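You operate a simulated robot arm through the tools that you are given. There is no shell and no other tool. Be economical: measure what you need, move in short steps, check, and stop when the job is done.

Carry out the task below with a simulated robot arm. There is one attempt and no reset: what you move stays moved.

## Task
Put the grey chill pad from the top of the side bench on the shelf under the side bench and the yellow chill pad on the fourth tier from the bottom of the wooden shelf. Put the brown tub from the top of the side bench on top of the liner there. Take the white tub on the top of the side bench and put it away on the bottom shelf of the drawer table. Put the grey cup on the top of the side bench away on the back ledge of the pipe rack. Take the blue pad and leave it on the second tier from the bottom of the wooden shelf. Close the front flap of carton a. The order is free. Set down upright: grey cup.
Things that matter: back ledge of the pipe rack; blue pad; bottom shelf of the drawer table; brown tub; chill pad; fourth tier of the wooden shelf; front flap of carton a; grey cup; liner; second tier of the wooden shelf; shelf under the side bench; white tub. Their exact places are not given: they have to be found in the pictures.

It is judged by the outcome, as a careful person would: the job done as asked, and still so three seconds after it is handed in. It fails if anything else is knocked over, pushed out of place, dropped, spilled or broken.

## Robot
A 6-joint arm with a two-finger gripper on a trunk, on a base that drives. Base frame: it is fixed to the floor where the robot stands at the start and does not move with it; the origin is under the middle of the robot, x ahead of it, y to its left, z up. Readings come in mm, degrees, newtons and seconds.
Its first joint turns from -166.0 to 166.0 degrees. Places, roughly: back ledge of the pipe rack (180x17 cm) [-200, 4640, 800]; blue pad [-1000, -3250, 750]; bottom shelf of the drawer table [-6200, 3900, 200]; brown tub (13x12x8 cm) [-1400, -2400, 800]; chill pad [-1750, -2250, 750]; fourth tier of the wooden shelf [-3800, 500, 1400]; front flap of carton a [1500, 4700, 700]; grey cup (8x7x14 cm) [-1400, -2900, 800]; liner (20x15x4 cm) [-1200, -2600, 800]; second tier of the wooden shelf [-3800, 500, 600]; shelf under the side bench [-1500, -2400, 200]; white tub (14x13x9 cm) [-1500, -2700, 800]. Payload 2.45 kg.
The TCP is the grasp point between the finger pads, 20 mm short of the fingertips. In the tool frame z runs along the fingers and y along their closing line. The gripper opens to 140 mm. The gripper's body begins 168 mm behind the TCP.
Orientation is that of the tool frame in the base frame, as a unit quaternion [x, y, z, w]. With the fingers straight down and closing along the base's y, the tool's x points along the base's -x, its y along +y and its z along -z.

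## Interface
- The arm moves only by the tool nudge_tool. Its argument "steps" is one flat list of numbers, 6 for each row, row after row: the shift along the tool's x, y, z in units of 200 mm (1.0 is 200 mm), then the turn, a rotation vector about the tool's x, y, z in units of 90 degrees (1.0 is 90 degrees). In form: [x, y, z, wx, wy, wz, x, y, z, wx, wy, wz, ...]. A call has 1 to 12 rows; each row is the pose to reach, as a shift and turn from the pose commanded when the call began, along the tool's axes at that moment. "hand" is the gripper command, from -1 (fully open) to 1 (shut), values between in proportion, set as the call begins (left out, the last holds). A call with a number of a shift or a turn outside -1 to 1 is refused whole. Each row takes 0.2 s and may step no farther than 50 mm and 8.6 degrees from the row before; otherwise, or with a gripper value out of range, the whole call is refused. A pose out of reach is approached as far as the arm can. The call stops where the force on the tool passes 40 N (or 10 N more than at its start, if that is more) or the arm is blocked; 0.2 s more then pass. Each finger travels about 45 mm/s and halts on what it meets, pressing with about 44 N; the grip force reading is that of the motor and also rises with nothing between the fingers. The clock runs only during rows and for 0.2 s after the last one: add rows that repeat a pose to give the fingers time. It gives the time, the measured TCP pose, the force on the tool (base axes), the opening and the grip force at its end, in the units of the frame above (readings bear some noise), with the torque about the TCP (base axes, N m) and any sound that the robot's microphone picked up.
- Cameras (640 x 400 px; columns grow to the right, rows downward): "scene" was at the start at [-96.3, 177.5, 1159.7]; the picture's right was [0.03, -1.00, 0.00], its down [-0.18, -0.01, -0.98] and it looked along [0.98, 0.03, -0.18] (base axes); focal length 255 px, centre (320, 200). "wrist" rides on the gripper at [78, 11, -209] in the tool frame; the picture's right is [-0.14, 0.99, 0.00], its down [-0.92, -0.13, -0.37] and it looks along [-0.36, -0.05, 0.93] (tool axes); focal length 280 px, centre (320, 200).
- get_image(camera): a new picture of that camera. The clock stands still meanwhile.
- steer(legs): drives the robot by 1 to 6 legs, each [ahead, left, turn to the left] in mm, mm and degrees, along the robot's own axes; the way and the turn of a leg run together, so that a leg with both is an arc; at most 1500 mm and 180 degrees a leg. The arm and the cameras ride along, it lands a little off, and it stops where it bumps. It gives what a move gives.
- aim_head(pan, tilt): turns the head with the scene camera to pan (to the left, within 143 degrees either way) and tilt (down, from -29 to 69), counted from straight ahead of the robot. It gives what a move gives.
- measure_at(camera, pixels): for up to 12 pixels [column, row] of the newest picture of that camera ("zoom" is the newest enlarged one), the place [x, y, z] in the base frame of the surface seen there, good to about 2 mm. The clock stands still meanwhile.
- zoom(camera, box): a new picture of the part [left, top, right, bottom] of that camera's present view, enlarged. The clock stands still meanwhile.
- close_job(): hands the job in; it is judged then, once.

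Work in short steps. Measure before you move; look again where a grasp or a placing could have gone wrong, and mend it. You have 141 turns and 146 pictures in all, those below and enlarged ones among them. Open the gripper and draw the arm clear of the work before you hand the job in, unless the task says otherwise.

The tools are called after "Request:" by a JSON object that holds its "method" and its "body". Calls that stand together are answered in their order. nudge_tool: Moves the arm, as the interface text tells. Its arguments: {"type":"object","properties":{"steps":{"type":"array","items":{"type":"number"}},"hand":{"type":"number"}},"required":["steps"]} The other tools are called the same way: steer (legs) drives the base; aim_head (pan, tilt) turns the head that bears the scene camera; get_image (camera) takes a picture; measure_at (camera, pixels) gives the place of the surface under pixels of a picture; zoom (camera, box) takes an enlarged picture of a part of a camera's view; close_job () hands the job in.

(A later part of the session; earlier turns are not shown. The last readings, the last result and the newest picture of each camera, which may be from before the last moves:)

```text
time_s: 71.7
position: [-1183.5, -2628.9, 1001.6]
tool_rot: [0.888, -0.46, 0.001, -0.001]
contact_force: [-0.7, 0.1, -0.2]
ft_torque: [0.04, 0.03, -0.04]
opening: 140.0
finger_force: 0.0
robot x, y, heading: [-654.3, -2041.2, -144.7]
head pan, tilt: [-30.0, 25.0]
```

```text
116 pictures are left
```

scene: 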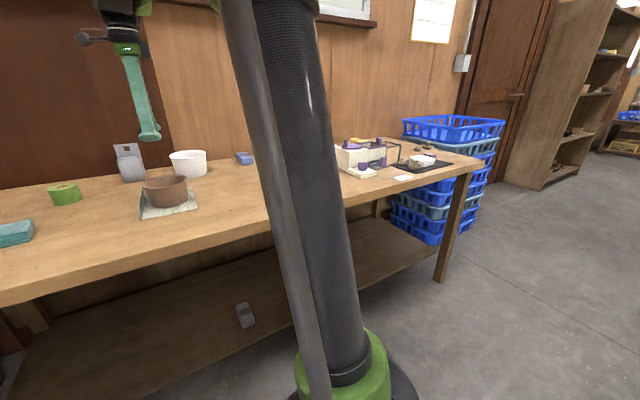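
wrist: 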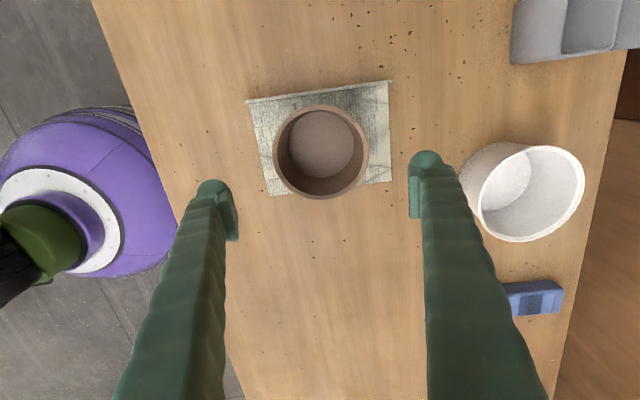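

Brown tub is on the liner. Rotate the wrist back, recentre, and drive right along the bench toward the yellow pad.

Request:
{"method": "nudge_tool", "body": {"steps": [-0.079, 0, 0, 0, 0, -0.0909, -0.158, 0, 0, 0, 0, -0.1818, -0.237, 0, 0, 0, 0, -0.2727, -0.316, 0, 0, 0, 0, -0.3636, -0.395, 0, 0, 0, 0, -0.4545, -0.474, 0, 0, 0, 0, -0.5454, -0.553, 0, 0, 0, 0, -0.6363, -0.632, 0, 0, 0, 0, -0.7272, -0.711, 0, 0, 0, 0, -0.8181, -0.79, 0, 0, 0, 0, -0.909, -0.87, 0, 0, 0, 0, -1.0]}}

Request:
{"method": "steer", "body": {"legs": [[0, -860, 0]]}}

Request:
{"method": "get_image", "body": {"camera": "wrist"}}

Request:
{"method": "aim_head", "body": {"pan": 0, "tilt": 25}}

Request:
{"method": "get_image", "body": {"camera": "scene"}}

```text
time_s: 74.1
position: [-1286.4, -2486.3, 1000.9]
tool_rot: [0.953, 0.303, 0.002, 0.0]
contact_force: [-1.4, 0.8, -0.1]
ft_torque: [0.03, 0.0, 0.0]
opening: 139.9
finger_force: 0.1
robot x, y, heading: [-659.7, -2040.7, -144.9]
head pan, tilt: [-30.0, 25.0]
```

```text
time_s: 78.7
position: [-1779.9, -1786.0, 1002.7]
tool_rot: [0.953, 0.303, 0.002, -0.001]
contact_force: [0.0, -0.7, -0.3]
ft_torque: [-0.01, 0.0, -0.01]
opening: 139.8
finger_force: 0.1
robot x, y, heading: [-1153.8, -1334.2, -144.7]
head pan, tilt: [-30.0, 25.0]
```

```text
115 pictures are left
```

wrist: 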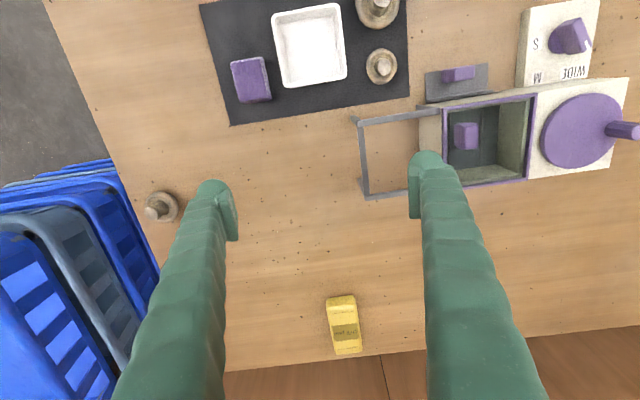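

```text
time_s: 79.6
position: [-1780.3, -1785.3, 1001.8]
tool_rot: [0.953, 0.303, 0.002, 0.0]
contact_force: [0.0, 0.1, 0.2]
ft_torque: [-0.01, 0.0, 0.01]
opening: 140.3
finger_force: 0.2
robot x, y, heading: [-1154.8, -1337.4, -144.8]
head pan, tilt: [0.0, 25.0]
```

```text
114 pictures are left
```

scene: 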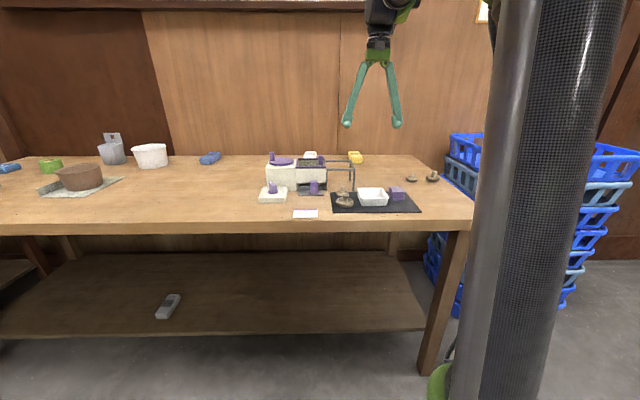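

Yellow pad at wrist (344,325), clear of the box. Measure it.

Request:
{"method": "measure_at", "body": {"camera": "wrist", "pixels": [[329, 299], [353, 297], [336, 352], [360, 349], [344, 325], [365, 195], [520, 175], [344, 365], [418, 190], [440, 120]]}}

Request:
{"method": "zoom", "body": {"camera": "wrist", "box": [280, 270, 410, 380]}}

```text
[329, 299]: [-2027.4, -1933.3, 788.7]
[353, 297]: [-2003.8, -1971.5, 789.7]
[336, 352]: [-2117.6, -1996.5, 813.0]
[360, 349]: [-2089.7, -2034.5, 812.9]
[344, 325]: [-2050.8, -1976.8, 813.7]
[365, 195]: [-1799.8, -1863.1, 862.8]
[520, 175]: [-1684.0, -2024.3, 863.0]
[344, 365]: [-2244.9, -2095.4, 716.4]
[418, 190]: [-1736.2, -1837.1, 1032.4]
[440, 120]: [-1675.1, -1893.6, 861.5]
```

```text
3.64 times, centred on (345, 325) of wrist
```

zoom: 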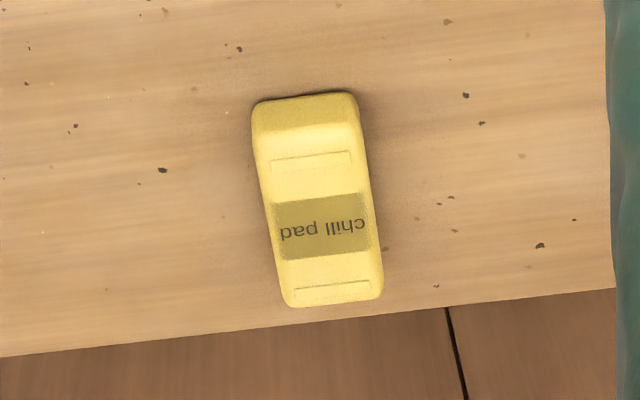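

Pad centre (-2060,-1984), aligned with the heading. Drive 110 mm closer, then pitch 35° and move over it.

Request:
{"method": "steer", "body": {"legs": [[110, 0, 0]]}}

Request:
{"method": "nudge_tool", "body": {"steps": [-0.167, 0, 0.1, 0, -0.065, 0, -0.333, 0, 0.2, 0, -0.13, 0, -0.5, 0, 0.3, 0, -0.195, 0, -0.667, 0, 0.4, 0, -0.26, 0, -0.833, 0, 0.5, 0, -0.325, 0, -1.0, 0, 0.6, 0, -0.39, 0], "hand": -0.43}}

Request:
{"method": "get_image", "body": {"camera": "wrist"}}

```text
time_s: 80.8
position: [-1868.4, -1849.3, 1002.4]
tool_rot: [0.953, 0.304, 0.002, -0.001]
contact_force: [-0.5, 0.0, 0.3]
ft_torque: [0.01, -0.01, 0.01]
opening: 139.9
finger_force: 0.1
robot x, y, heading: [-1242.0, -1396.2, -144.5]
head pan, tilt: [0.0, 25.0]
```

```text
time_s: 82.2
position: [-2031.8, -1964.7, 881.4]
tool_rot: [0.908, 0.29, -0.287, 0.091]
contact_force: [0.4, -0.5, -0.1]
ft_torque: [0.0, 0.01, 0.03]
opening: 100.3
finger_force: 0.1
robot x, y, heading: [-1241.3, -1398.2, -144.5]
head pan, tilt: [0.0, 25.0]
```

```text
112 pictures are left
```

wrist: 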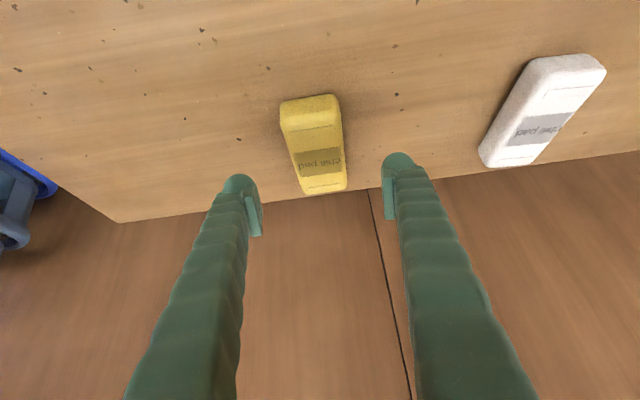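

Descend along the tool to the pad centre, then close.

Request:
{"method": "nudge_tool", "body": {"steps": [0.03, 0, 0.19, 0, 0, 0, 0.062, 0, 0.384, 0, 0, 0]}}

Request:
{"method": "nudge_tool", "body": {"steps": [0, 0, 0, 0, 0, 0, 0, 0, 0, 0, 0, 0, 0, 0, 0, 0, 0, 0, 0, 0, 0, 0, 0, 0, 0, 0, 0, 0, 0, 0], "hand": 1}}

Request:
{"method": "nudge_tool", "body": {"steps": [-0.114, 0, -0.164, 0, 0, 0, -0.229, 0, -0.328, 0, 0, 0, -0.344, 0, -0.492, 0, 0, 0, -0.458, 0, -0.656, 0, 0, 0]}}

Request:
{"method": "get_image", "body": {"camera": "wrist"}}

```text
time_s: 82.8
position: [-2058.4, -1984.5, 809.7]
tool_rot: [0.909, 0.289, -0.288, 0.091]
contact_force: [-0.5, 0.6, 0.1]
ft_torque: [-0.02, 0.06, -0.02]
opening: 100.2
finger_force: 0.1
robot x, y, heading: [-1241.3, -1403.3, -144.4]
head pan, tilt: [0.0, 25.0]
```

```text
time_s: 84.0
position: [-2058.7, -1985.8, 810.0]
tool_rot: [0.909, 0.289, -0.286, 0.091]
contact_force: [0.7, 0.4, 0.4]
ft_torque: [-0.03, -0.01, 0.01]
opening: 55.7
finger_force: 44.1
robot x, y, heading: [-1244.9, -1400.2, -144.5]
head pan, tilt: [0.0, 25.0]
```

```text
time_s: 85.0
position: [-2060.9, -1984.4, 969.8]
tool_rot: [0.909, 0.29, -0.286, 0.091]
contact_force: [-1.1, 0.1, -1.1]
ft_torque: [0.0, 0.01, 0.01]
opening: 55.6
finger_force: 43.8
robot x, y, heading: [-1239.9, -1403.0, -144.3]
head pan, tilt: [0.0, 25.0]
```

```text
111 pictures are left
```

wrist: 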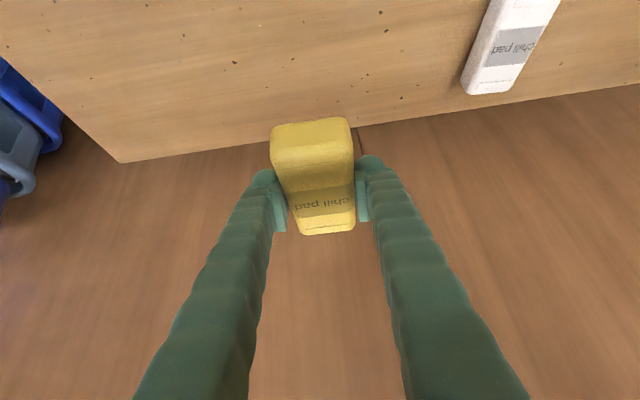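

Held well. Back away from the bench and look at the wooden shelf.

Request:
{"method": "steer", "body": {"legs": [[-800, 0, 0]]}}

Request:
{"method": "aim_head", "body": {"pan": -62, "tilt": 8}}

Request:
{"method": "get_image", "body": {"camera": "scene"}}

```text
time_s: 89.3
position: [-1413.3, -1524.7, 968.4]
tool_rot: [0.909, 0.289, -0.286, 0.091]
contact_force: [0.1, -0.1, -2.5]
ft_torque: [-0.02, -0.03, -0.03]
opening: 55.6
finger_force: 44.3
robot x, y, heading: [-594.9, -940.6, -144.6]
head pan, tilt: [0.0, 25.0]
```

```text
time_s: 90.6
position: [-1414.4, -1524.5, 969.5]
tool_rot: [0.909, 0.289, -0.286, 0.091]
contact_force: [0.1, -0.6, -2.3]
ft_torque: [0.02, -0.04, -0.01]
opening: 55.4
finger_force: 44.0
robot x, y, heading: [-593.8, -940.9, -144.8]
head pan, tilt: [-62.0, 8.0]
```

```text
110 pictures are left
```

scene: 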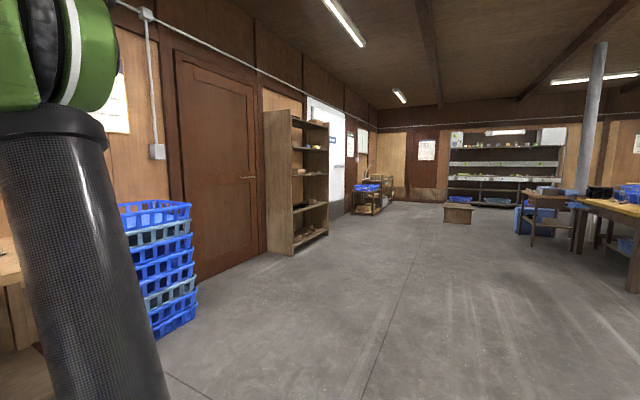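

Measure the shelf's footprint corners.

Request:
{"method": "measure_at", "body": {"camera": "scene", "pixels": [[292, 253], [270, 247], [326, 234], [291, 120], [327, 127], [310, 238], [310, 206], [310, 174], [310, 149], [310, 123], [355, 215], [250, 270]]}}

```text
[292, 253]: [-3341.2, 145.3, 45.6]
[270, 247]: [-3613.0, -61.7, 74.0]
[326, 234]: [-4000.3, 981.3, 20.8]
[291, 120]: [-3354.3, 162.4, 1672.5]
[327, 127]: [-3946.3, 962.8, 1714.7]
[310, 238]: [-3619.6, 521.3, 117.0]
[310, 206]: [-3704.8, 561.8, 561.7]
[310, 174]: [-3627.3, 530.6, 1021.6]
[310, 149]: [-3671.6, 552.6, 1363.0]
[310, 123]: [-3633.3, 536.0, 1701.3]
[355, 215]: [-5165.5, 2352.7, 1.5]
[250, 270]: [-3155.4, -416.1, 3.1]
```

The shelf front faces the same way as the bench (heading ≈ -143°). I drive sideways right ~3 m and look.

Request:
{"method": "steer", "body": {"legs": [[0, -1500, 0], [250, -1500, 2]]}}

Request:
{"method": "aim_head", "body": {"pan": 0, "tilt": 8}}

Request:
{"method": "get_image", "body": {"camera": "scene"}}

```text
refused: leg 2 is longer than a leg can be; nothing moved
```

```text
time_s: 91.9
position: [-1414.7, -1524.6, 970.4]
tool_rot: [0.909, 0.289, -0.285, 0.091]
contact_force: [-0.5, 0.2, -2.0]
ft_torque: [-0.02, 0.0, 0.01]
opening: 55.6
finger_force: 44.1
robot x, y, heading: [-596.8, -942.5, -145.0]
head pan, tilt: [0.0, 8.0]
```

```text
109 pictures are left
```

scene: 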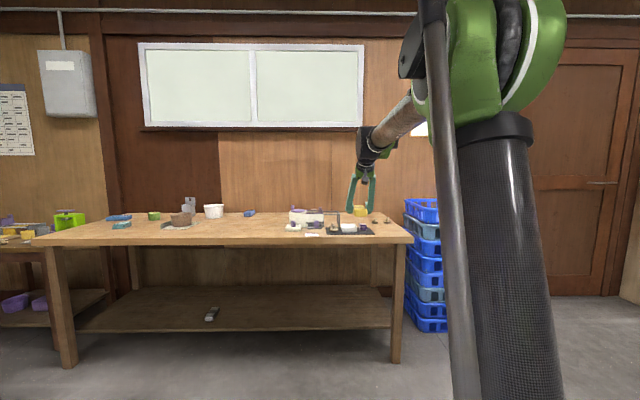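

Split the legs within the limit.

Request:
{"method": "steer", "body": {"legs": [[0, -1480, 0], [0, -1480, 1.5], [200, 0, 0]]}}

Request:
{"method": "get_image", "body": {"camera": "scene"}}

```text
time_s: 107.3
position: [-3293.7, 712.9, 971.0]
tool_rot: [0.905, 0.303, -0.284, 0.096]
contact_force: [-0.8, 1.3, -1.0]
ft_torque: [0.01, 0.01, -0.02]
opening: 55.4
finger_force: 43.8
robot x, y, heading: [-2490.4, 1324.0, -143.3]
head pan, tilt: [0.0, 8.0]
```

```text
108 pictures are left
```

scene: 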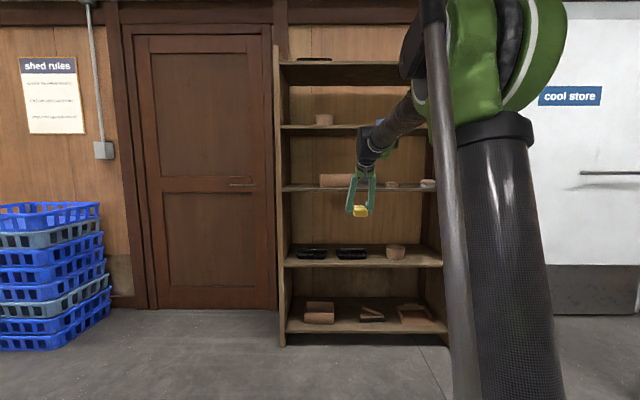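

Five tiers visible (rows 330, 263, 188, 127, 65). Zoom for occupancy.

Request:
{"method": "zoom", "body": {"camera": "scene", "box": [265, 40, 455, 160]}}

Request:
{"method": "measure_at", "body": {"camera": "scene", "pixels": [[345, 127], [345, 129], [290, 127], [290, 264], [370, 266], [435, 262], [345, 122], [325, 118], [290, 70], [290, 188], [350, 252], [397, 250]]}}

```text
3.33 times, centred on (360, 100) of scene
```

zoom: 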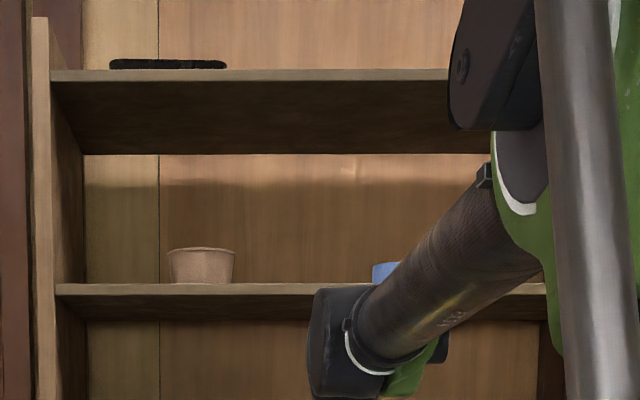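

```text
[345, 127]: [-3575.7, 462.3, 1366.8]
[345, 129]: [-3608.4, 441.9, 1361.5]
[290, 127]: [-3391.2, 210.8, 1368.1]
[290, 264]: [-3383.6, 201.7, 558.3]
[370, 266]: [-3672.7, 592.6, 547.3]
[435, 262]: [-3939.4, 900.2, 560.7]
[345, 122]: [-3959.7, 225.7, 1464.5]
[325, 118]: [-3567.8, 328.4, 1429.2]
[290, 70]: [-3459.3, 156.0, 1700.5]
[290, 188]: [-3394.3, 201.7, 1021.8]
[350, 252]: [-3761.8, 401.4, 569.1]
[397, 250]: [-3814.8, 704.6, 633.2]
```

I raise and retract the arm to bring the held pad and the wrist camera above tier 4 height (z ~1440).

Request:
{"method": "nudge_tool", "body": {"steps": [0, 0, -0.2, 0, 0, 0, 0.02, 0, -0.4, 0, 0, 0, 0.03, 0, -0.6, 0, 0, 0, 0.04, 0, -0.8, 0, 0, 0, 0.042, 0, -0.987, 0, 0, 0]}}

Request:
{"method": "nudge_tool", "body": {"steps": [0, 0, -0.2, 0, 0, 0, 0.02, 0, -0.4, 0, 0, 0, 0.03, 0, -0.6, 0, 0, 0, 0.04, 0, -0.8, 0, 0, 0, 0.042, 0, -0.987, 0, 0, 0]}}

Request:
{"method": "nudge_tool", "body": {"steps": [0, 0, -0.2, 0, 0, 0, 0.02, 0, -0.4, 0, 0, 0, 0.03, 0, -0.6, 0, 0, 0, 0.04, 0, -0.8, 0, 0, 0, 0.042, 0, -0.987, 0, 0, 0]}}

Request:
{"method": "get_image", "body": {"camera": "wrist"}}

Request:
{"method": "get_image", "body": {"camera": "scene"}}

```text
time_s: 108.5
position: [-3196.4, 785.4, 1127.0]
tool_rot: [0.905, 0.302, -0.285, 0.095]
contact_force: [-0.5, -0.1, -2.2]
ft_torque: [-0.03, -0.02, -0.01]
opening: 55.7
finger_force: 44.2
robot x, y, heading: [-2486.9, 1322.3, -143.0]
head pan, tilt: [0.0, 8.0]
```

```text
time_s: 109.7
position: [-3100.3, 856.2, 1283.8]
tool_rot: [0.905, 0.303, -0.284, 0.095]
contact_force: [-0.5, 0.3, -2.7]
ft_torque: [0.02, -0.05, -0.01]
opening: 55.4
finger_force: 43.8
robot x, y, heading: [-2490.2, 1318.7, -143.0]
head pan, tilt: [0.0, 8.0]
```

```text
time_s: 110.9
position: [-3005.2, 927.6, 1441.3]
tool_rot: [0.905, 0.303, -0.284, 0.095]
contact_force: [0.1, -1.1, -1.9]
ft_torque: [0.01, -0.04, -0.02]
opening: 55.8
finger_force: 43.8
robot x, y, heading: [-2490.8, 1319.8, -143.1]
head pan, tilt: [0.0, 8.0]
```

```text
106 pictures are left
```

wrist: 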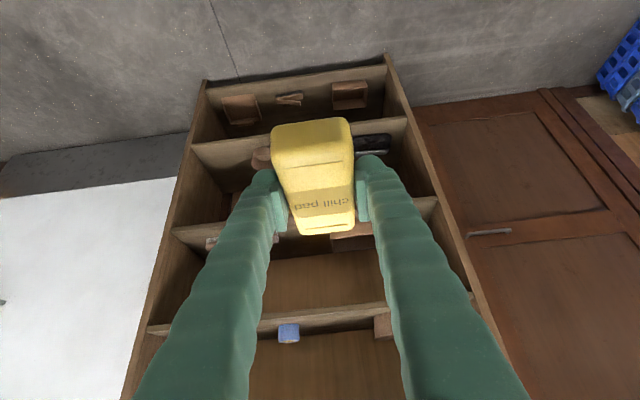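

```text
105 pictures are left
```

scene: 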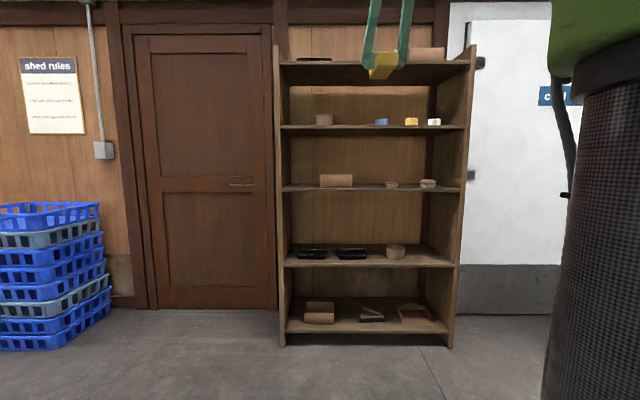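

Now visible: tier 4 has a pot (325), and blue/yellow/white pads (381, 411, 433); a gap of ~230 mm is centred at column 354. Zoom and measure.

Request:
{"method": "zoom", "body": {"camera": "scene", "box": [275, 60, 475, 185]}}

Request:
{"method": "measure_at", "body": {"camera": "scene", "pixels": [[333, 118], [317, 120], [376, 122], [387, 122], [411, 122], [354, 127], [440, 127], [285, 127], [354, 66], [354, 125], [354, 120], [354, 188]]}}

```text
3.20 times, centred on (375, 122) of scene
```

zoom: 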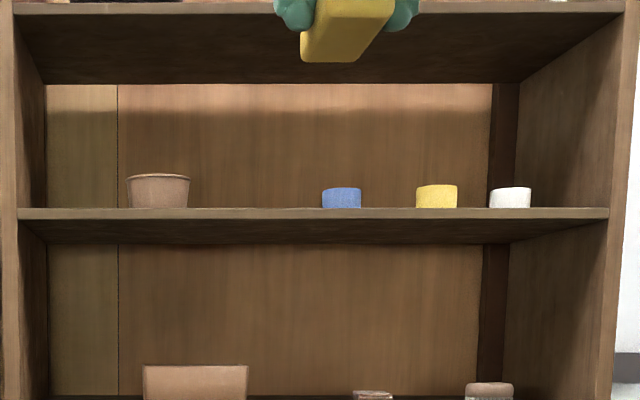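

```text
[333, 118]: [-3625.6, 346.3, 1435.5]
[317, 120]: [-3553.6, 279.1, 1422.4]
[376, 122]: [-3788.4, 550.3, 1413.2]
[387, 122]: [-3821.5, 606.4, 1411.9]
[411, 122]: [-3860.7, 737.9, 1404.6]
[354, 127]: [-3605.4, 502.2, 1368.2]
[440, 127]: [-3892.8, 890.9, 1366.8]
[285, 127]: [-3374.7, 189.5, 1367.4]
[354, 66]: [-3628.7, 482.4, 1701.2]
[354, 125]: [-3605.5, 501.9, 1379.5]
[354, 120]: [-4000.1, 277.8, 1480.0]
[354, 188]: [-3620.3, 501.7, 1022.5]
```

Gap between pot and blue pad is 261 mm; target pad centre ≈(-3682,468). Drive forward 760 and right 38.

Request:
{"method": "steer", "body": {"legs": [[500, -38, 0], [260, 0, 0]]}}

Request:
{"method": "get_image", "body": {"camera": "wrist"}}

Request:
{"method": "get_image", "body": {"camera": "scene"}}

```text
time_s: 115.4
position: [-3638.4, 501.7, 1440.7]
tool_rot: [0.905, 0.303, -0.285, 0.095]
contact_force: [0.1, -0.4, -2.3]
ft_torque: [-0.01, 0.0, 0.0]
opening: 55.8
finger_force: 44.1
robot x, y, heading: [-3121.8, 894.3, -143.0]
head pan, tilt: [0.0, 8.0]
```

```text
103 pictures are left
```

wrist: 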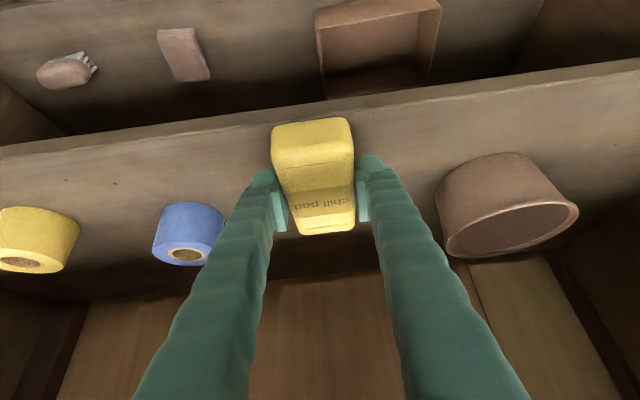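

```text
102 pictures are left
```

scene: 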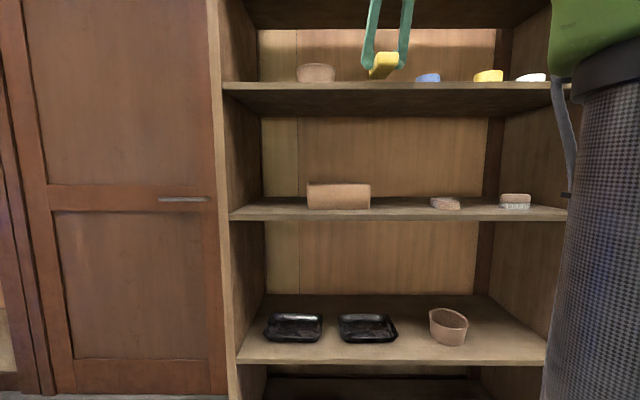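

The gap is good. Measure tier-4 surface height and front edge with the wrist camera.

Request:
{"method": "measure_at", "body": {"camera": "wrist", "pixels": [[240, 170], [420, 160], [240, 128], [420, 120], [225, 240], [437, 200], [410, 200]]}}

```text
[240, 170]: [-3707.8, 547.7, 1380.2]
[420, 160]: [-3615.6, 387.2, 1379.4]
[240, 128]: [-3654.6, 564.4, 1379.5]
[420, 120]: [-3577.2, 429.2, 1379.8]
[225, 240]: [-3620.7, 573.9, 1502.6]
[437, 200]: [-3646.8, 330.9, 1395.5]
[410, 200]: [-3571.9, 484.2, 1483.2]
```

Tier top 1380. Move forward 55 mm, then lower ~31 mm.

Request:
{"method": "nudge_tool", "body": {"steps": [-0.112, 0, 0.079, 0, 0, 0, -0.225, 0, 0.158, 0, 0, 0, -0.18, 0, 0.223, 0, 0, 0, -0.15, 0, 0.265, 0, 0, 0, -0.136, 0, 0.285, 0, 0, 0]}}

```text
time_s: 116.6
position: [-3682.0, 467.4, 1409.4]
tool_rot: [0.905, 0.302, -0.285, 0.096]
contact_force: [-0.1, -0.9, 3.5]
ft_torque: [-0.35, 0.19, -0.01]
opening: 55.8
finger_force: 43.9
robot x, y, heading: [-3122.3, 895.4, -143.0]
head pan, tilt: [0.0, 8.0]
```

Touching. Open partly and check.

Request:
{"method": "nudge_tool", "body": {"steps": [0.003, 0, 0.005, 0, 0, 0, 0.003, 0, 0.005, 0, 0, 0, 0.003, 0, 0.005, 0, 0, 0, 0.003, 0, 0.005, 0, 0, 0], "hand": -0.4}}

Request:
{"method": "get_image", "body": {"camera": "wrist"}}

```text
time_s: 117.6
position: [-3683.0, 467.3, 1408.1]
tool_rot: [0.905, 0.303, -0.284, 0.095]
contact_force: [0.2, 0.1, -0.2]
ft_torque: [-0.01, 0.04, 0.03]
opening: 98.0
finger_force: 0.0
robot x, y, heading: [-3122.2, 893.8, -143.0]
head pan, tilt: [0.0, 8.0]
```

```text
101 pictures are left
```

wrist: 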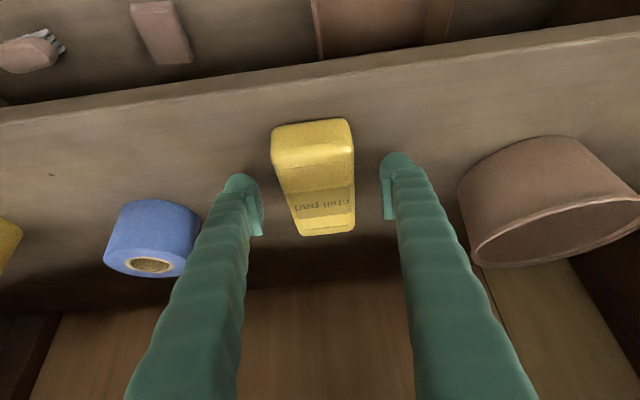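

Yellow pad is on tier 4. Lift slightly, back out, and lower the arm to travel pose.

Request:
{"method": "nudge_tool", "body": {"steps": [-0.08, 0, -0.12, 0, 0, 0, -0.115, 0, -0.164, 0, 0, 0]}}

Request:
{"method": "steer", "body": {"legs": [[-800, 0, 0]]}}

Request:
{"method": "nudge_tool", "body": {"steps": [0.07, 0, 0.18, 0, 0, 0, 0.15, 0, 0.36, 0, 0, 0, 0.22, 0, 0.54, 0, 0, 0, 0.28, 0, 0.72, 0, 0, 0, 0.36, 0, 0.9, 0, 0, 0]}}

Request:
{"method": "nudge_tool", "body": {"steps": [0.07, 0, 0.18, 0, 0, 0, 0.15, 0, 0.36, 0, 0, 0, 0.22, 0, 0.54, 0, 0, 0, 0.28, 0, 0.72, 0, 0, 0, 0.36, 0, 0.9, 0, 0, 0]}}

Request:
{"method": "get_image", "body": {"camera": "scene"}}

```text
time_s: 118.2
position: [-3682.5, 467.0, 1449.0]
tool_rot: [0.905, 0.302, -0.285, 0.094]
contact_force: [0.4, 0.2, 0.1]
ft_torque: [-0.01, 0.01, -0.02]
opening: 98.2
finger_force: 0.0
robot x, y, heading: [-3124.7, 892.4, -143.0]
head pan, tilt: [0.0, 8.0]
```

```text
time_s: 122.4
position: [-3046.5, 946.7, 1447.7]
tool_rot: [0.904, 0.303, -0.285, 0.095]
contact_force: [-1.3, 0.3, -1.0]
ft_torque: [-0.03, 0.03, -0.03]
opening: 98.0
finger_force: 0.0
robot x, y, heading: [-2484.4, 1374.4, -143.0]
head pan, tilt: [0.0, 8.0]
```

```text
time_s: 123.6
position: [-3083.6, 922.0, 1258.6]
tool_rot: [0.905, 0.302, -0.284, 0.095]
contact_force: [-0.1, 0.3, 1.4]
ft_torque: [-0.03, -0.05, 0.01]
opening: 98.1
finger_force: 0.1
robot x, y, heading: [-2485.9, 1370.9, -142.7]
head pan, tilt: [0.0, 8.0]
```

```text
time_s: 124.8
position: [-3118.0, 893.5, 1068.4]
tool_rot: [0.904, 0.303, -0.285, 0.095]
contact_force: [-0.1, -0.1, -0.4]
ft_torque: [0.01, 0.04, -0.02]
opening: 98.0
finger_force: 0.1
robot x, y, heading: [-2488.0, 1372.7, -142.9]
head pan, tilt: [0.0, 8.0]
```

```text
100 pictures are left
```

scene: 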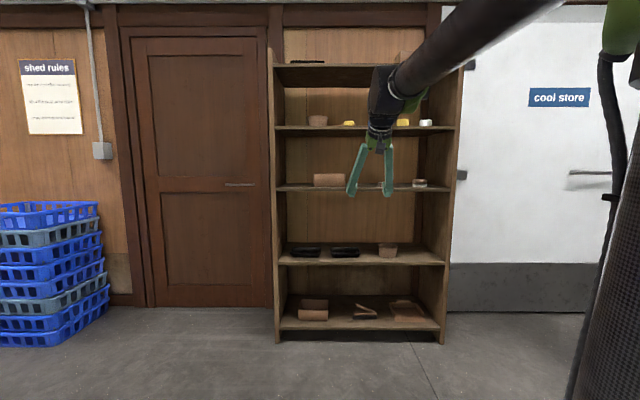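

Now drive back left along the wall to the blue pad at the bench's left end.

Request:
{"method": "steer", "body": {"legs": [[150, 1450, 0], [150, 1450, -1], [130, 1350, -1]]}}

Request:
{"method": "aim_head", "body": {"pan": 0, "tilt": 25}}

Request:
{"method": "get_image", "body": {"camera": "scene"}}

```text
time_s: 145.3
position: [-953.4, -2762.2, 1070.2]
tool_rot: [0.911, 0.283, -0.287, 0.088]
contact_force: [0.5, -0.2, 0.0]
ft_torque: [-0.03, -0.02, -0.02]
opening: 97.9
finger_force: 0.1
robot x, y, heading: [-301.7, -2308.8, -145.5]
head pan, tilt: [0.0, 8.0]
```

```text
time_s: 146.1
position: [-953.1, -2763.1, 1070.1]
tool_rot: [0.911, 0.283, -0.286, 0.089]
contact_force: [-0.8, 0.1, 0.0]
ft_torque: [0.01, 0.0, -0.01]
opening: 98.1
finger_force: 0.1
robot x, y, heading: [-301.8, -2314.5, -145.5]
head pan, tilt: [0.0, 25.0]
```

```text
99 pictures are left
```

scene: 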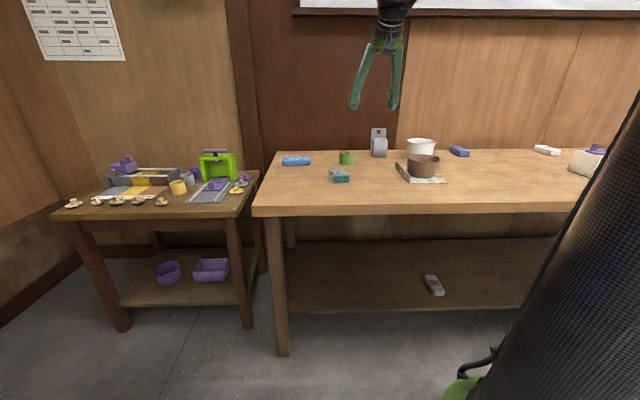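

Zoom on the blue pad at (296,160) and measure.

Request:
{"method": "zoom", "body": {"camera": "scene", "box": [260, 135, 370, 205]}}

Request:
{"method": "get_image", "body": {"camera": "wrist"}}

```text
5.71 times, centred on (315, 170) of scene
```

zoom: 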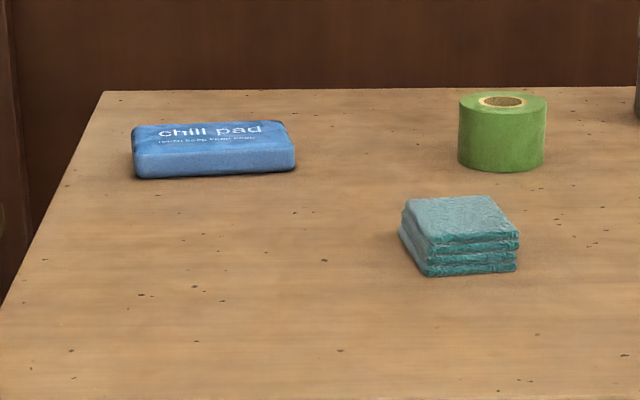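

```text
97 pictures are left
```

wrist: 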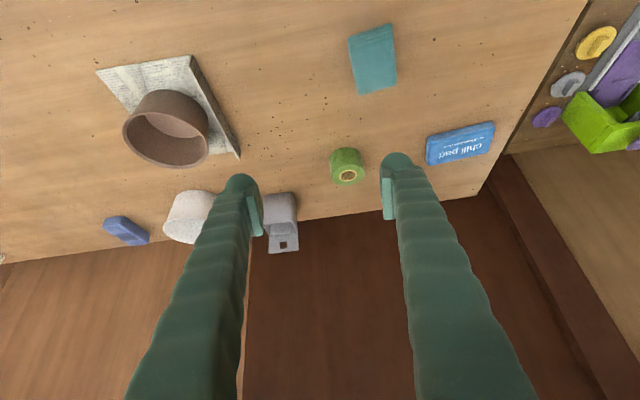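

Request:
{"method": "measure_at", "body": {"camera": "wrist", "pixels": [[430, 140], [493, 125], [429, 162], [491, 147], [460, 143], [345, 160], [370, 60]]}}

Request:
{"method": "measure_at", "body": {"camera": "zoom", "pixels": [[135, 155], [292, 147], [215, 125], [215, 165], [142, 126], [282, 122], [60, 250], [110, 95], [502, 150]]}}

```text
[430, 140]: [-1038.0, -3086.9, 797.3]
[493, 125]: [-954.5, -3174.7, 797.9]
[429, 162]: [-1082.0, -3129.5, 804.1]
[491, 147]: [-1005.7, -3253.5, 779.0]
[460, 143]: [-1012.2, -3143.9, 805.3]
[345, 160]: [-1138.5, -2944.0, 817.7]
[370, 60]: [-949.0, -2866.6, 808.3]
```

```text
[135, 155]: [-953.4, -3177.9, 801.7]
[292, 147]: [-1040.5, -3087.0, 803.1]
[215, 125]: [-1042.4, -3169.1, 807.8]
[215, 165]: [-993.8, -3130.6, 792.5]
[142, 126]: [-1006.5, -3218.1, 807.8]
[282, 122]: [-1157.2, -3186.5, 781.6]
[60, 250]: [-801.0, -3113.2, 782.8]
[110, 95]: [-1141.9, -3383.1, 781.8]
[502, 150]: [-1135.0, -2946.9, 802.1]
```

Blue pad: ~124×66×26 mm, long axis at ~132.5°, centre (-1020,-3152). I'll grip it across its length with the 140 mm opening; align by turning the base 8° left and driving closer.

Request:
{"method": "steer", "body": {"legs": [[194, 161, 0], [0, 0, 8]]}}

Request:
{"method": "nudge_tool", "body": {"steps": [0.08, 0, 0.12, 0, 0, 0, 0.16, 0, 0.24, 0, 0, 0, 0.24, 0, 0.36, 0, 0, 0, 0.29, 0, 0.41, 0, 0, 0], "hand": -1}}

Request:
{"method": "get_image", "body": {"camera": "wrist"}}

```text
time_s: 148.6
position: [-952.2, -3093.9, 1069.5]
tool_rot: [0.888, 0.347, -0.28, 0.11]
contact_force: [-0.6, -0.1, -0.3]
ft_torque: [-0.01, 0.03, 0.0]
opening: 98.2
finger_force: 0.1
robot x, y, heading: [-369.1, -2554.3, -137.4]
head pan, tilt: [0.0, 25.0]
```

```text
time_s: 149.6
position: [-951.8, -3092.3, 969.1]
tool_rot: [0.889, 0.346, -0.28, 0.109]
contact_force: [0.5, -0.6, -0.3]
ft_torque: [0.0, 0.0, -0.03]
opening: 140.0
finger_force: 0.2
robot x, y, heading: [-373.6, -2557.7, -137.7]
head pan, tilt: [0.0, 25.0]
```

```text
96 pictures are left
```

wrist: 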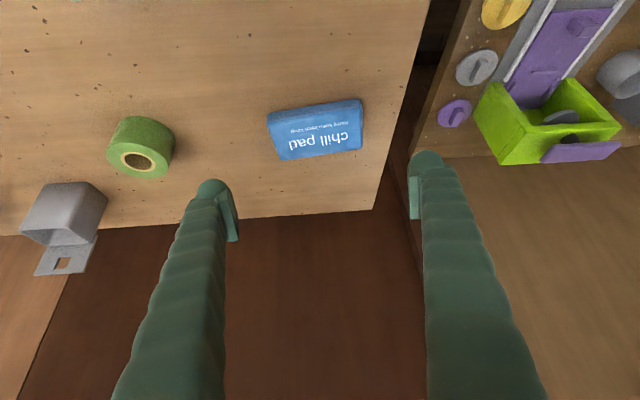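

Re-measure the pad's corners close-up.

Request:
{"method": "measure_at", "body": {"camera": "wrist", "pixels": [[269, 117], [361, 101], [279, 158], [361, 148], [267, 128], [363, 120], [315, 130], [320, 175], [276, 145], [362, 135]]}}

Request:
{"method": "zoom", "body": {"camera": "wrist", "box": [245, 80, 385, 168]}}

```text
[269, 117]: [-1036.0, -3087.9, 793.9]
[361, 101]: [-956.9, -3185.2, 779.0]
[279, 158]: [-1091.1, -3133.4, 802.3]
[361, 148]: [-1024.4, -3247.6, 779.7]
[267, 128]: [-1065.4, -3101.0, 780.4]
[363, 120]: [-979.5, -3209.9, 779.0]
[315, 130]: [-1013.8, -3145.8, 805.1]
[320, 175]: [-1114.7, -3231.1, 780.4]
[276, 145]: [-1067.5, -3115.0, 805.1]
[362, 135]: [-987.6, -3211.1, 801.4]
```

```text
4.55 times, centred on (315, 124) of wrist
```

zoom: 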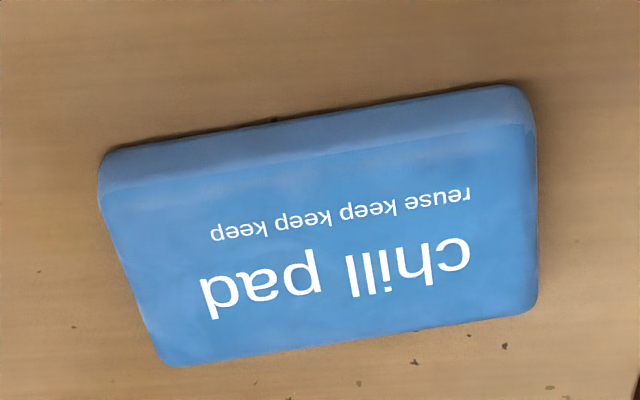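

Request:
{"method": "measure_at", "body": {"camera": "zoom", "pixels": [[104, 185], [130, 275], [165, 358], [532, 125], [533, 210], [533, 298], [320, 125], [350, 330], [135, 260], [320, 160]]}}

```text
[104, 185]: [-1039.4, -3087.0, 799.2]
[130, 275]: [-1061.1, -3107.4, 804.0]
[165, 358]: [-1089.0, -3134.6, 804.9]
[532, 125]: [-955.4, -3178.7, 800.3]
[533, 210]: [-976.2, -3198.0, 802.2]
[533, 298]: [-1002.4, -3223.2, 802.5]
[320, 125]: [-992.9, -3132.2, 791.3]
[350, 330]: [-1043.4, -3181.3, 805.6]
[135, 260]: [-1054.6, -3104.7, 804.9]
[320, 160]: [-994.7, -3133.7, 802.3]
```

Pad aligned (axis -47.5°), centre (-1021.6,-3156), 124 mm long. Move over it, then straight down to z≈808.

Request:
{"method": "nudge_tool", "body": {"steps": [-0.03, 0, 0.17, 0, 0, 0, -0.05, 0, 0.34, 0, 0, 0, -0.07, 0, 0.51, 0, 0, 0, -0.1, 0, 0.68, 0, 0, 0]}}

Request:
{"method": "get_image", "body": {"camera": "wrist"}}

```text
time_s: 150.6
position: [-1020.9, -3156.4, 869.0]
tool_rot: [0.889, 0.346, -0.279, 0.108]
contact_force: [-0.1, -0.7, 0.5]
ft_torque: [-0.03, -0.01, -0.01]
opening: 140.0
finger_force: 0.1
robot x, y, heading: [-369.9, -2556.8, -137.4]
head pan, tilt: [0.0, 25.0]
```

```text
94 pictures are left
```

wrist: 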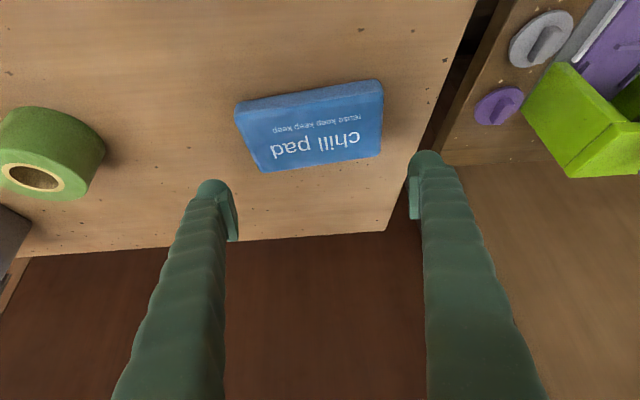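

Aligned within 1 mm. Descend 61 mm straight down.

Request:
{"method": "nudge_tool", "body": {"steps": [0.06, 0, 0.085, 0, 0, 0, 0.12, 0, 0.17, 0, 0, 0, 0.175, 0, 0.25, 0, 0, 0]}}

Request:
{"method": "nudge_tool", "body": {"steps": [0, 0, 0, 0, 0, 0, 0, 0, 0, 0, 0, 0, 0, 0, 0, 0, 0, 0], "hand": 1}}

Request:
{"method": "get_image", "body": {"camera": "wrist"}}

```text
time_s: 151.4
position: [-1021.6, -3156.3, 808.3]
tool_rot: [0.889, 0.346, -0.28, 0.11]
contact_force: [0.0, 0.4, 0.2]
ft_torque: [-0.01, 0.03, 0.0]
opening: 140.2
finger_force: 0.2
robot x, y, heading: [-373.1, -2553.3, -137.3]
head pan, tilt: [0.0, 25.0]
```

```text
time_s: 152.2
position: [-1020.6, -3155.6, 806.9]
tool_rot: [0.889, 0.347, -0.279, 0.109]
contact_force: [-0.5, 0.6, 0.1]
ft_torque: [0.0, 0.01, 0.0]
opening: 132.9
finger_force: 44.0
robot x, y, heading: [-371.8, -2558.0, -137.6]
head pan, tilt: [0.0, 25.0]
```

```text
93 pictures are left
```

wrist: 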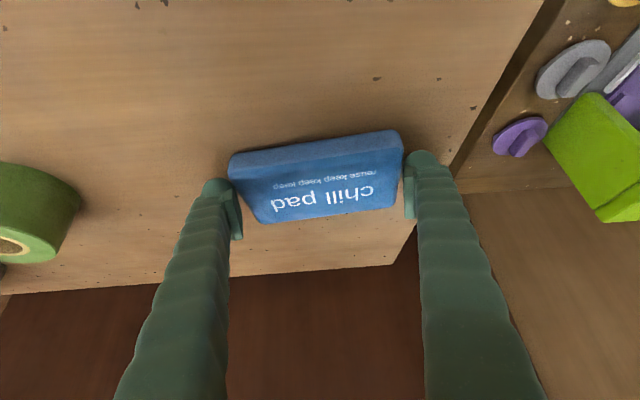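

Gripped at 133 mm. Lift and check.

Request:
{"method": "nudge_tool", "body": {"steps": [-0.11, 0, -0.155, 0, 0, 0, -0.215, 0, -0.307, 0, 0, 0, -0.32, 0, -0.46, 0, 0, 0, -0.43, 0, -0.614, 0, 0, 0]}}

Request:
{"method": "get_image", "body": {"camera": "wrist"}}

```text
time_s: 153.2
position: [-1019.9, -3157.2, 958.8]
tool_rot: [0.889, 0.347, -0.279, 0.109]
contact_force: [-0.4, -0.5, -1.3]
ft_torque: [0.01, 0.01, -0.04]
opening: 132.4
finger_force: 43.7
robot x, y, heading: [-369.4, -2554.9, -137.4]
head pan, tilt: [0.0, 25.0]
```

```text
92 pictures are left
```

wrist: 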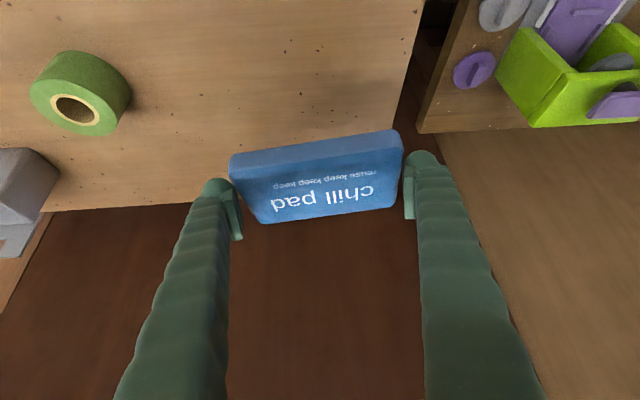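

Secure. Raise 100 mm more, then drive to the wooden shelf (back-right, turning to -143°).

Request:
{"method": "nudge_tool", "body": {"steps": [-0.1, 0, -0.14, 0, 0, 0, -0.2, 0, -0.28, 0, 0, 0, -0.287, 0, -0.41, 0, 0, 0]}}

Request:
{"method": "steer", "body": {"legs": [[-270, -1450, 0], [-270, -1450, 0], [-270, -1430, 0], [-280, 0, -5.5]]}}

Request:
{"method": "aim_head", "body": {"pan": 0, "tilt": 20}}

Request:
{"method": "get_image", "body": {"camera": "scene"}}

```text
time_s: 154.0
position: [-1020.6, -3157.0, 1060.0]
tool_rot: [0.889, 0.346, -0.28, 0.109]
contact_force: [-0.4, 0.2, -2.2]
ft_torque: [0.0, -0.01, -0.02]
opening: 132.2
finger_force: 43.8
robot x, y, heading: [-369.9, -2555.8, -137.4]
head pan, tilt: [0.0, 25.0]
```

```text
time_s: 176.6
position: [-3242.9, 765.9, 1058.8]
tool_rot: [0.901, 0.313, -0.283, 0.098]
contact_force: [0.2, 0.8, -1.6]
ft_torque: [0.0, 0.01, 0.02]
opening: 129.4
finger_force: 43.6
robot x, y, heading: [-2551.2, 1316.3, -141.9]
head pan, tilt: [0.0, 25.0]
```

```text
time_s: 177.2
position: [-3243.7, 765.5, 1059.1]
tool_rot: [0.901, 0.312, -0.283, 0.098]
contact_force: [0.7, 0.5, -1.7]
ft_torque: [0.02, 0.01, 0.02]
opening: 129.2
finger_force: 43.8
robot x, y, heading: [-2549.4, 1316.0, -141.6]
head pan, tilt: [0.0, 20.0]
```

```text
91 pictures are left
```

scene: 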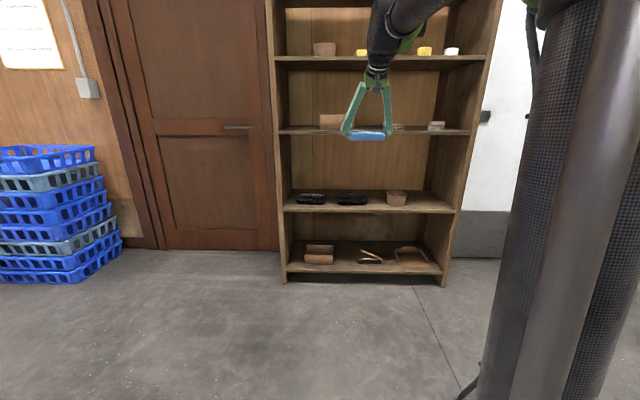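

Opening eased 133→129 (soft pad). Zoom on tier 2.

Request:
{"method": "zoom", "body": {"camera": "scene", "box": [275, 150, 465, 270]}}

Request:
{"method": "measure_at", "body": {"camera": "scene", "pixels": [[386, 200], [406, 203], [396, 204], [430, 205], [452, 209], [435, 197], [440, 207], [368, 203], [352, 204], [420, 192], [420, 211], [420, 134]]}}

Request:
{"method": "zoom", "body": {"camera": "scene", "box": [325, 90, 425, 160]}}

```text
3.33 times, centred on (370, 210) of scene
```

zoom: 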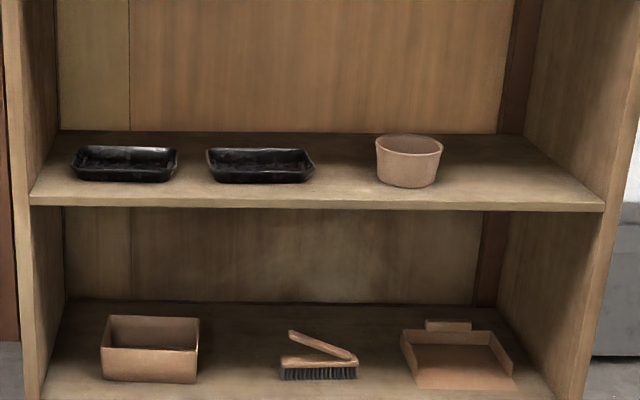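

```text
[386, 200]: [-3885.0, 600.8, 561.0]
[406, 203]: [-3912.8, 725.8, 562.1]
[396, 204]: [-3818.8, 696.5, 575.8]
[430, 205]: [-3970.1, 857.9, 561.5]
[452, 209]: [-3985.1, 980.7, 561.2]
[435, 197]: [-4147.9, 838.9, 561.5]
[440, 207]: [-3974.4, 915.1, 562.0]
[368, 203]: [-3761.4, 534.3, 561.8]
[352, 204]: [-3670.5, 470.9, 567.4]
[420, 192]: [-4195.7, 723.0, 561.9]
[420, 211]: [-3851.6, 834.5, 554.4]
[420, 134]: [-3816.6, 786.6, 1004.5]
```

```text
5.71 times, centred on (375, 125) of scene
```

zoom: 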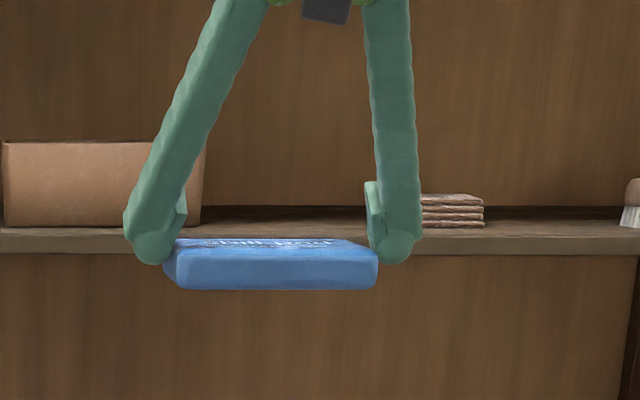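

The pad looks lower relative to the fingertips than before; measure it.

Request:
{"method": "measure_at", "body": {"camera": "zoom", "pixels": [[275, 255], [275, 286], [275, 244], [152, 258], [395, 258], [180, 270], [375, 270]]}}

Request:
{"method": "get_image", "body": {"camera": "wrist"}}

```text
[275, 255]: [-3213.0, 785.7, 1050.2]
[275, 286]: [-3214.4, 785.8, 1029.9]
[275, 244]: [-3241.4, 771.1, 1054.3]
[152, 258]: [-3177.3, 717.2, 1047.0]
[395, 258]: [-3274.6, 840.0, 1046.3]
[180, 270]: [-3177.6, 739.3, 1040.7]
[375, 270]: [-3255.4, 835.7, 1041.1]
```

```text
88 pictures are left
```

wrist: 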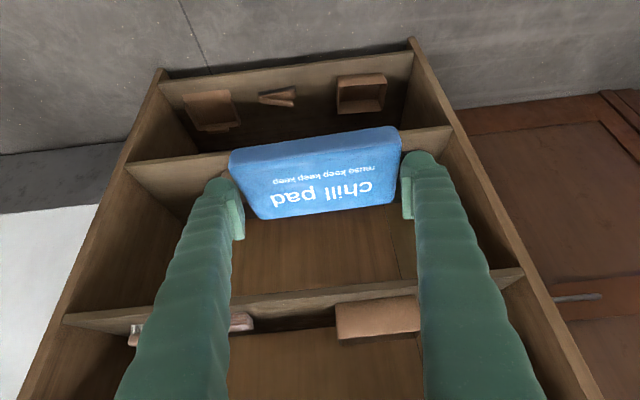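

Only ~3 mm lower — still gripped. Target on tier 2: right of the pot, centre ≈(-3951,843). Shift right 487, align, and lower.

Request:
{"method": "steer", "body": {"legs": [[0, -487, -1.4]]}}

Request:
{"method": "nudge_tool", "body": {"steps": [0.123, 0, 0.176, 0, 0, 0, 0.247, 0, 0.352, 0, 0, 0, 0.37, 0, 0.528, 0, 0, 0, 0.494, 0, 0.704, 0, 0, 0, 0.617, 0, 0.88, 0, 0, 0]}}

Request:
{"method": "nudge_tool", "body": {"steps": [0.123, 0, 0.176, 0, 0, 0, 0.247, 0, 0.352, 0, 0, 0, 0.37, 0, 0.528, 0, 0, 0, 0.494, 0, 0.704, 0, 0, 0, 0.617, 0, 0.88, 0, 0, 0]}}

Request:
{"method": "get_image", "body": {"camera": "wrist"}}

Request:
{"method": "get_image", "body": {"camera": "scene"}}

```text
time_s: 180.1
position: [-3557.3, 1174.9, 1060.2]
tool_rot: [0.906, 0.299, -0.285, 0.095]
contact_force: [0.4, -0.1, -2.6]
ft_torque: [0.01, -0.01, 0.02]
opening: 128.9
finger_force: 43.9
robot x, y, heading: [-2842.9, 1706.9, -143.2]
head pan, tilt: [0.0, 20.0]
```

```text
time_s: 181.3
position: [-3555.3, 1174.0, 845.0]
tool_rot: [0.906, 0.3, -0.285, 0.095]
contact_force: [-0.2, -0.8, -2.2]
ft_torque: [-0.07, -0.02, 0.03]
opening: 129.2
finger_force: 43.8
robot x, y, heading: [-2851.2, 1705.9, -143.4]
head pan, tilt: [0.0, 20.0]
```

```text
time_s: 182.5
position: [-3553.5, 1174.3, 629.3]
tool_rot: [0.905, 0.3, -0.285, 0.095]
contact_force: [0.7, 0.6, -2.9]
ft_torque: [-0.02, -0.01, -0.01]
opening: 129.1
finger_force: 43.7
robot x, y, heading: [-2845.4, 1704.2, -143.1]
head pan, tilt: [0.0, 20.0]
```

```text
87 pictures are left
```

wrist: 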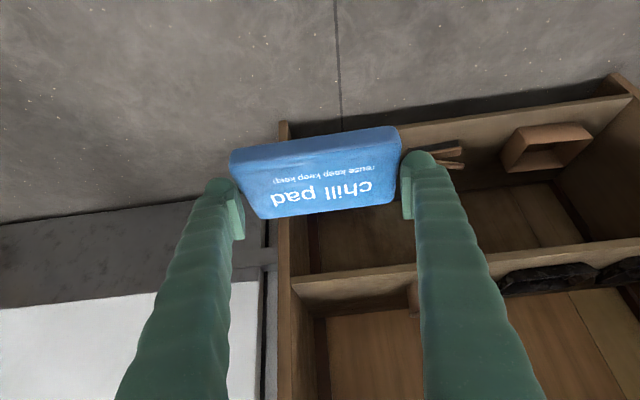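

```text
86 pictures are left
```

scene: 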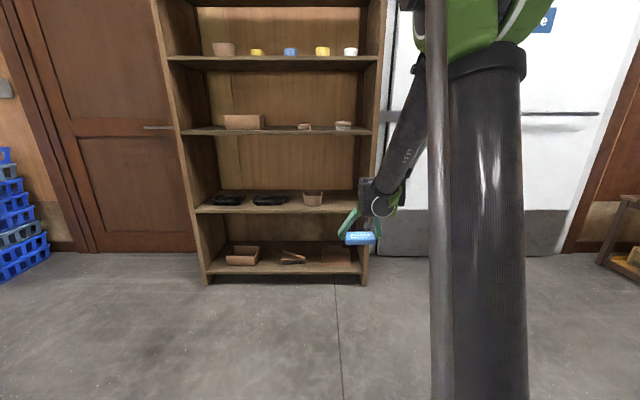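

Zoom tier 2's right part for exact limits.

Request:
{"method": "zoom", "body": {"camera": "scene", "box": [290, 175, 380, 231]}}

```text
7.11 times, centred on (335, 203) of scene
```

zoom: 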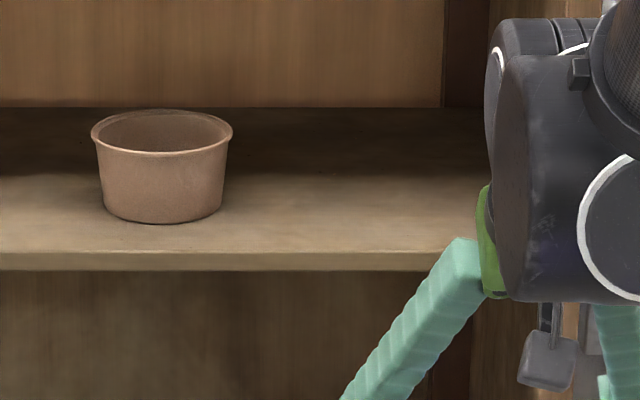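

Request:
{"method": "measure_at", "body": {"camera": "zoom", "pixels": [[228, 140], [95, 140], [160, 222], [160, 150], [470, 220], [300, 255], [430, 240], [250, 200]]}}

Request:
{"method": "measure_at", "body": {"camera": "wrist", "pixels": [[293, 285], [300, 300], [312, 310], [410, 270], [410, 285], [330, 200], [395, 305]]}}

```text
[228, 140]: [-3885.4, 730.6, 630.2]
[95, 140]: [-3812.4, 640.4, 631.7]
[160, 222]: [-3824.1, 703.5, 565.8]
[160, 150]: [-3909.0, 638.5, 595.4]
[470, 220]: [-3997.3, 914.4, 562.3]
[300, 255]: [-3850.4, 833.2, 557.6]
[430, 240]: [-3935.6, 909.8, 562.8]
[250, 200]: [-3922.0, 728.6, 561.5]
```

```text
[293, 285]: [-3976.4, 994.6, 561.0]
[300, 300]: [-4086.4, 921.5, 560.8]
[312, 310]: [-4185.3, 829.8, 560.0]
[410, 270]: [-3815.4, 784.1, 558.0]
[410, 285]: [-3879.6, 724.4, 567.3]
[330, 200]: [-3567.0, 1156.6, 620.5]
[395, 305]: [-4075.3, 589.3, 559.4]
```

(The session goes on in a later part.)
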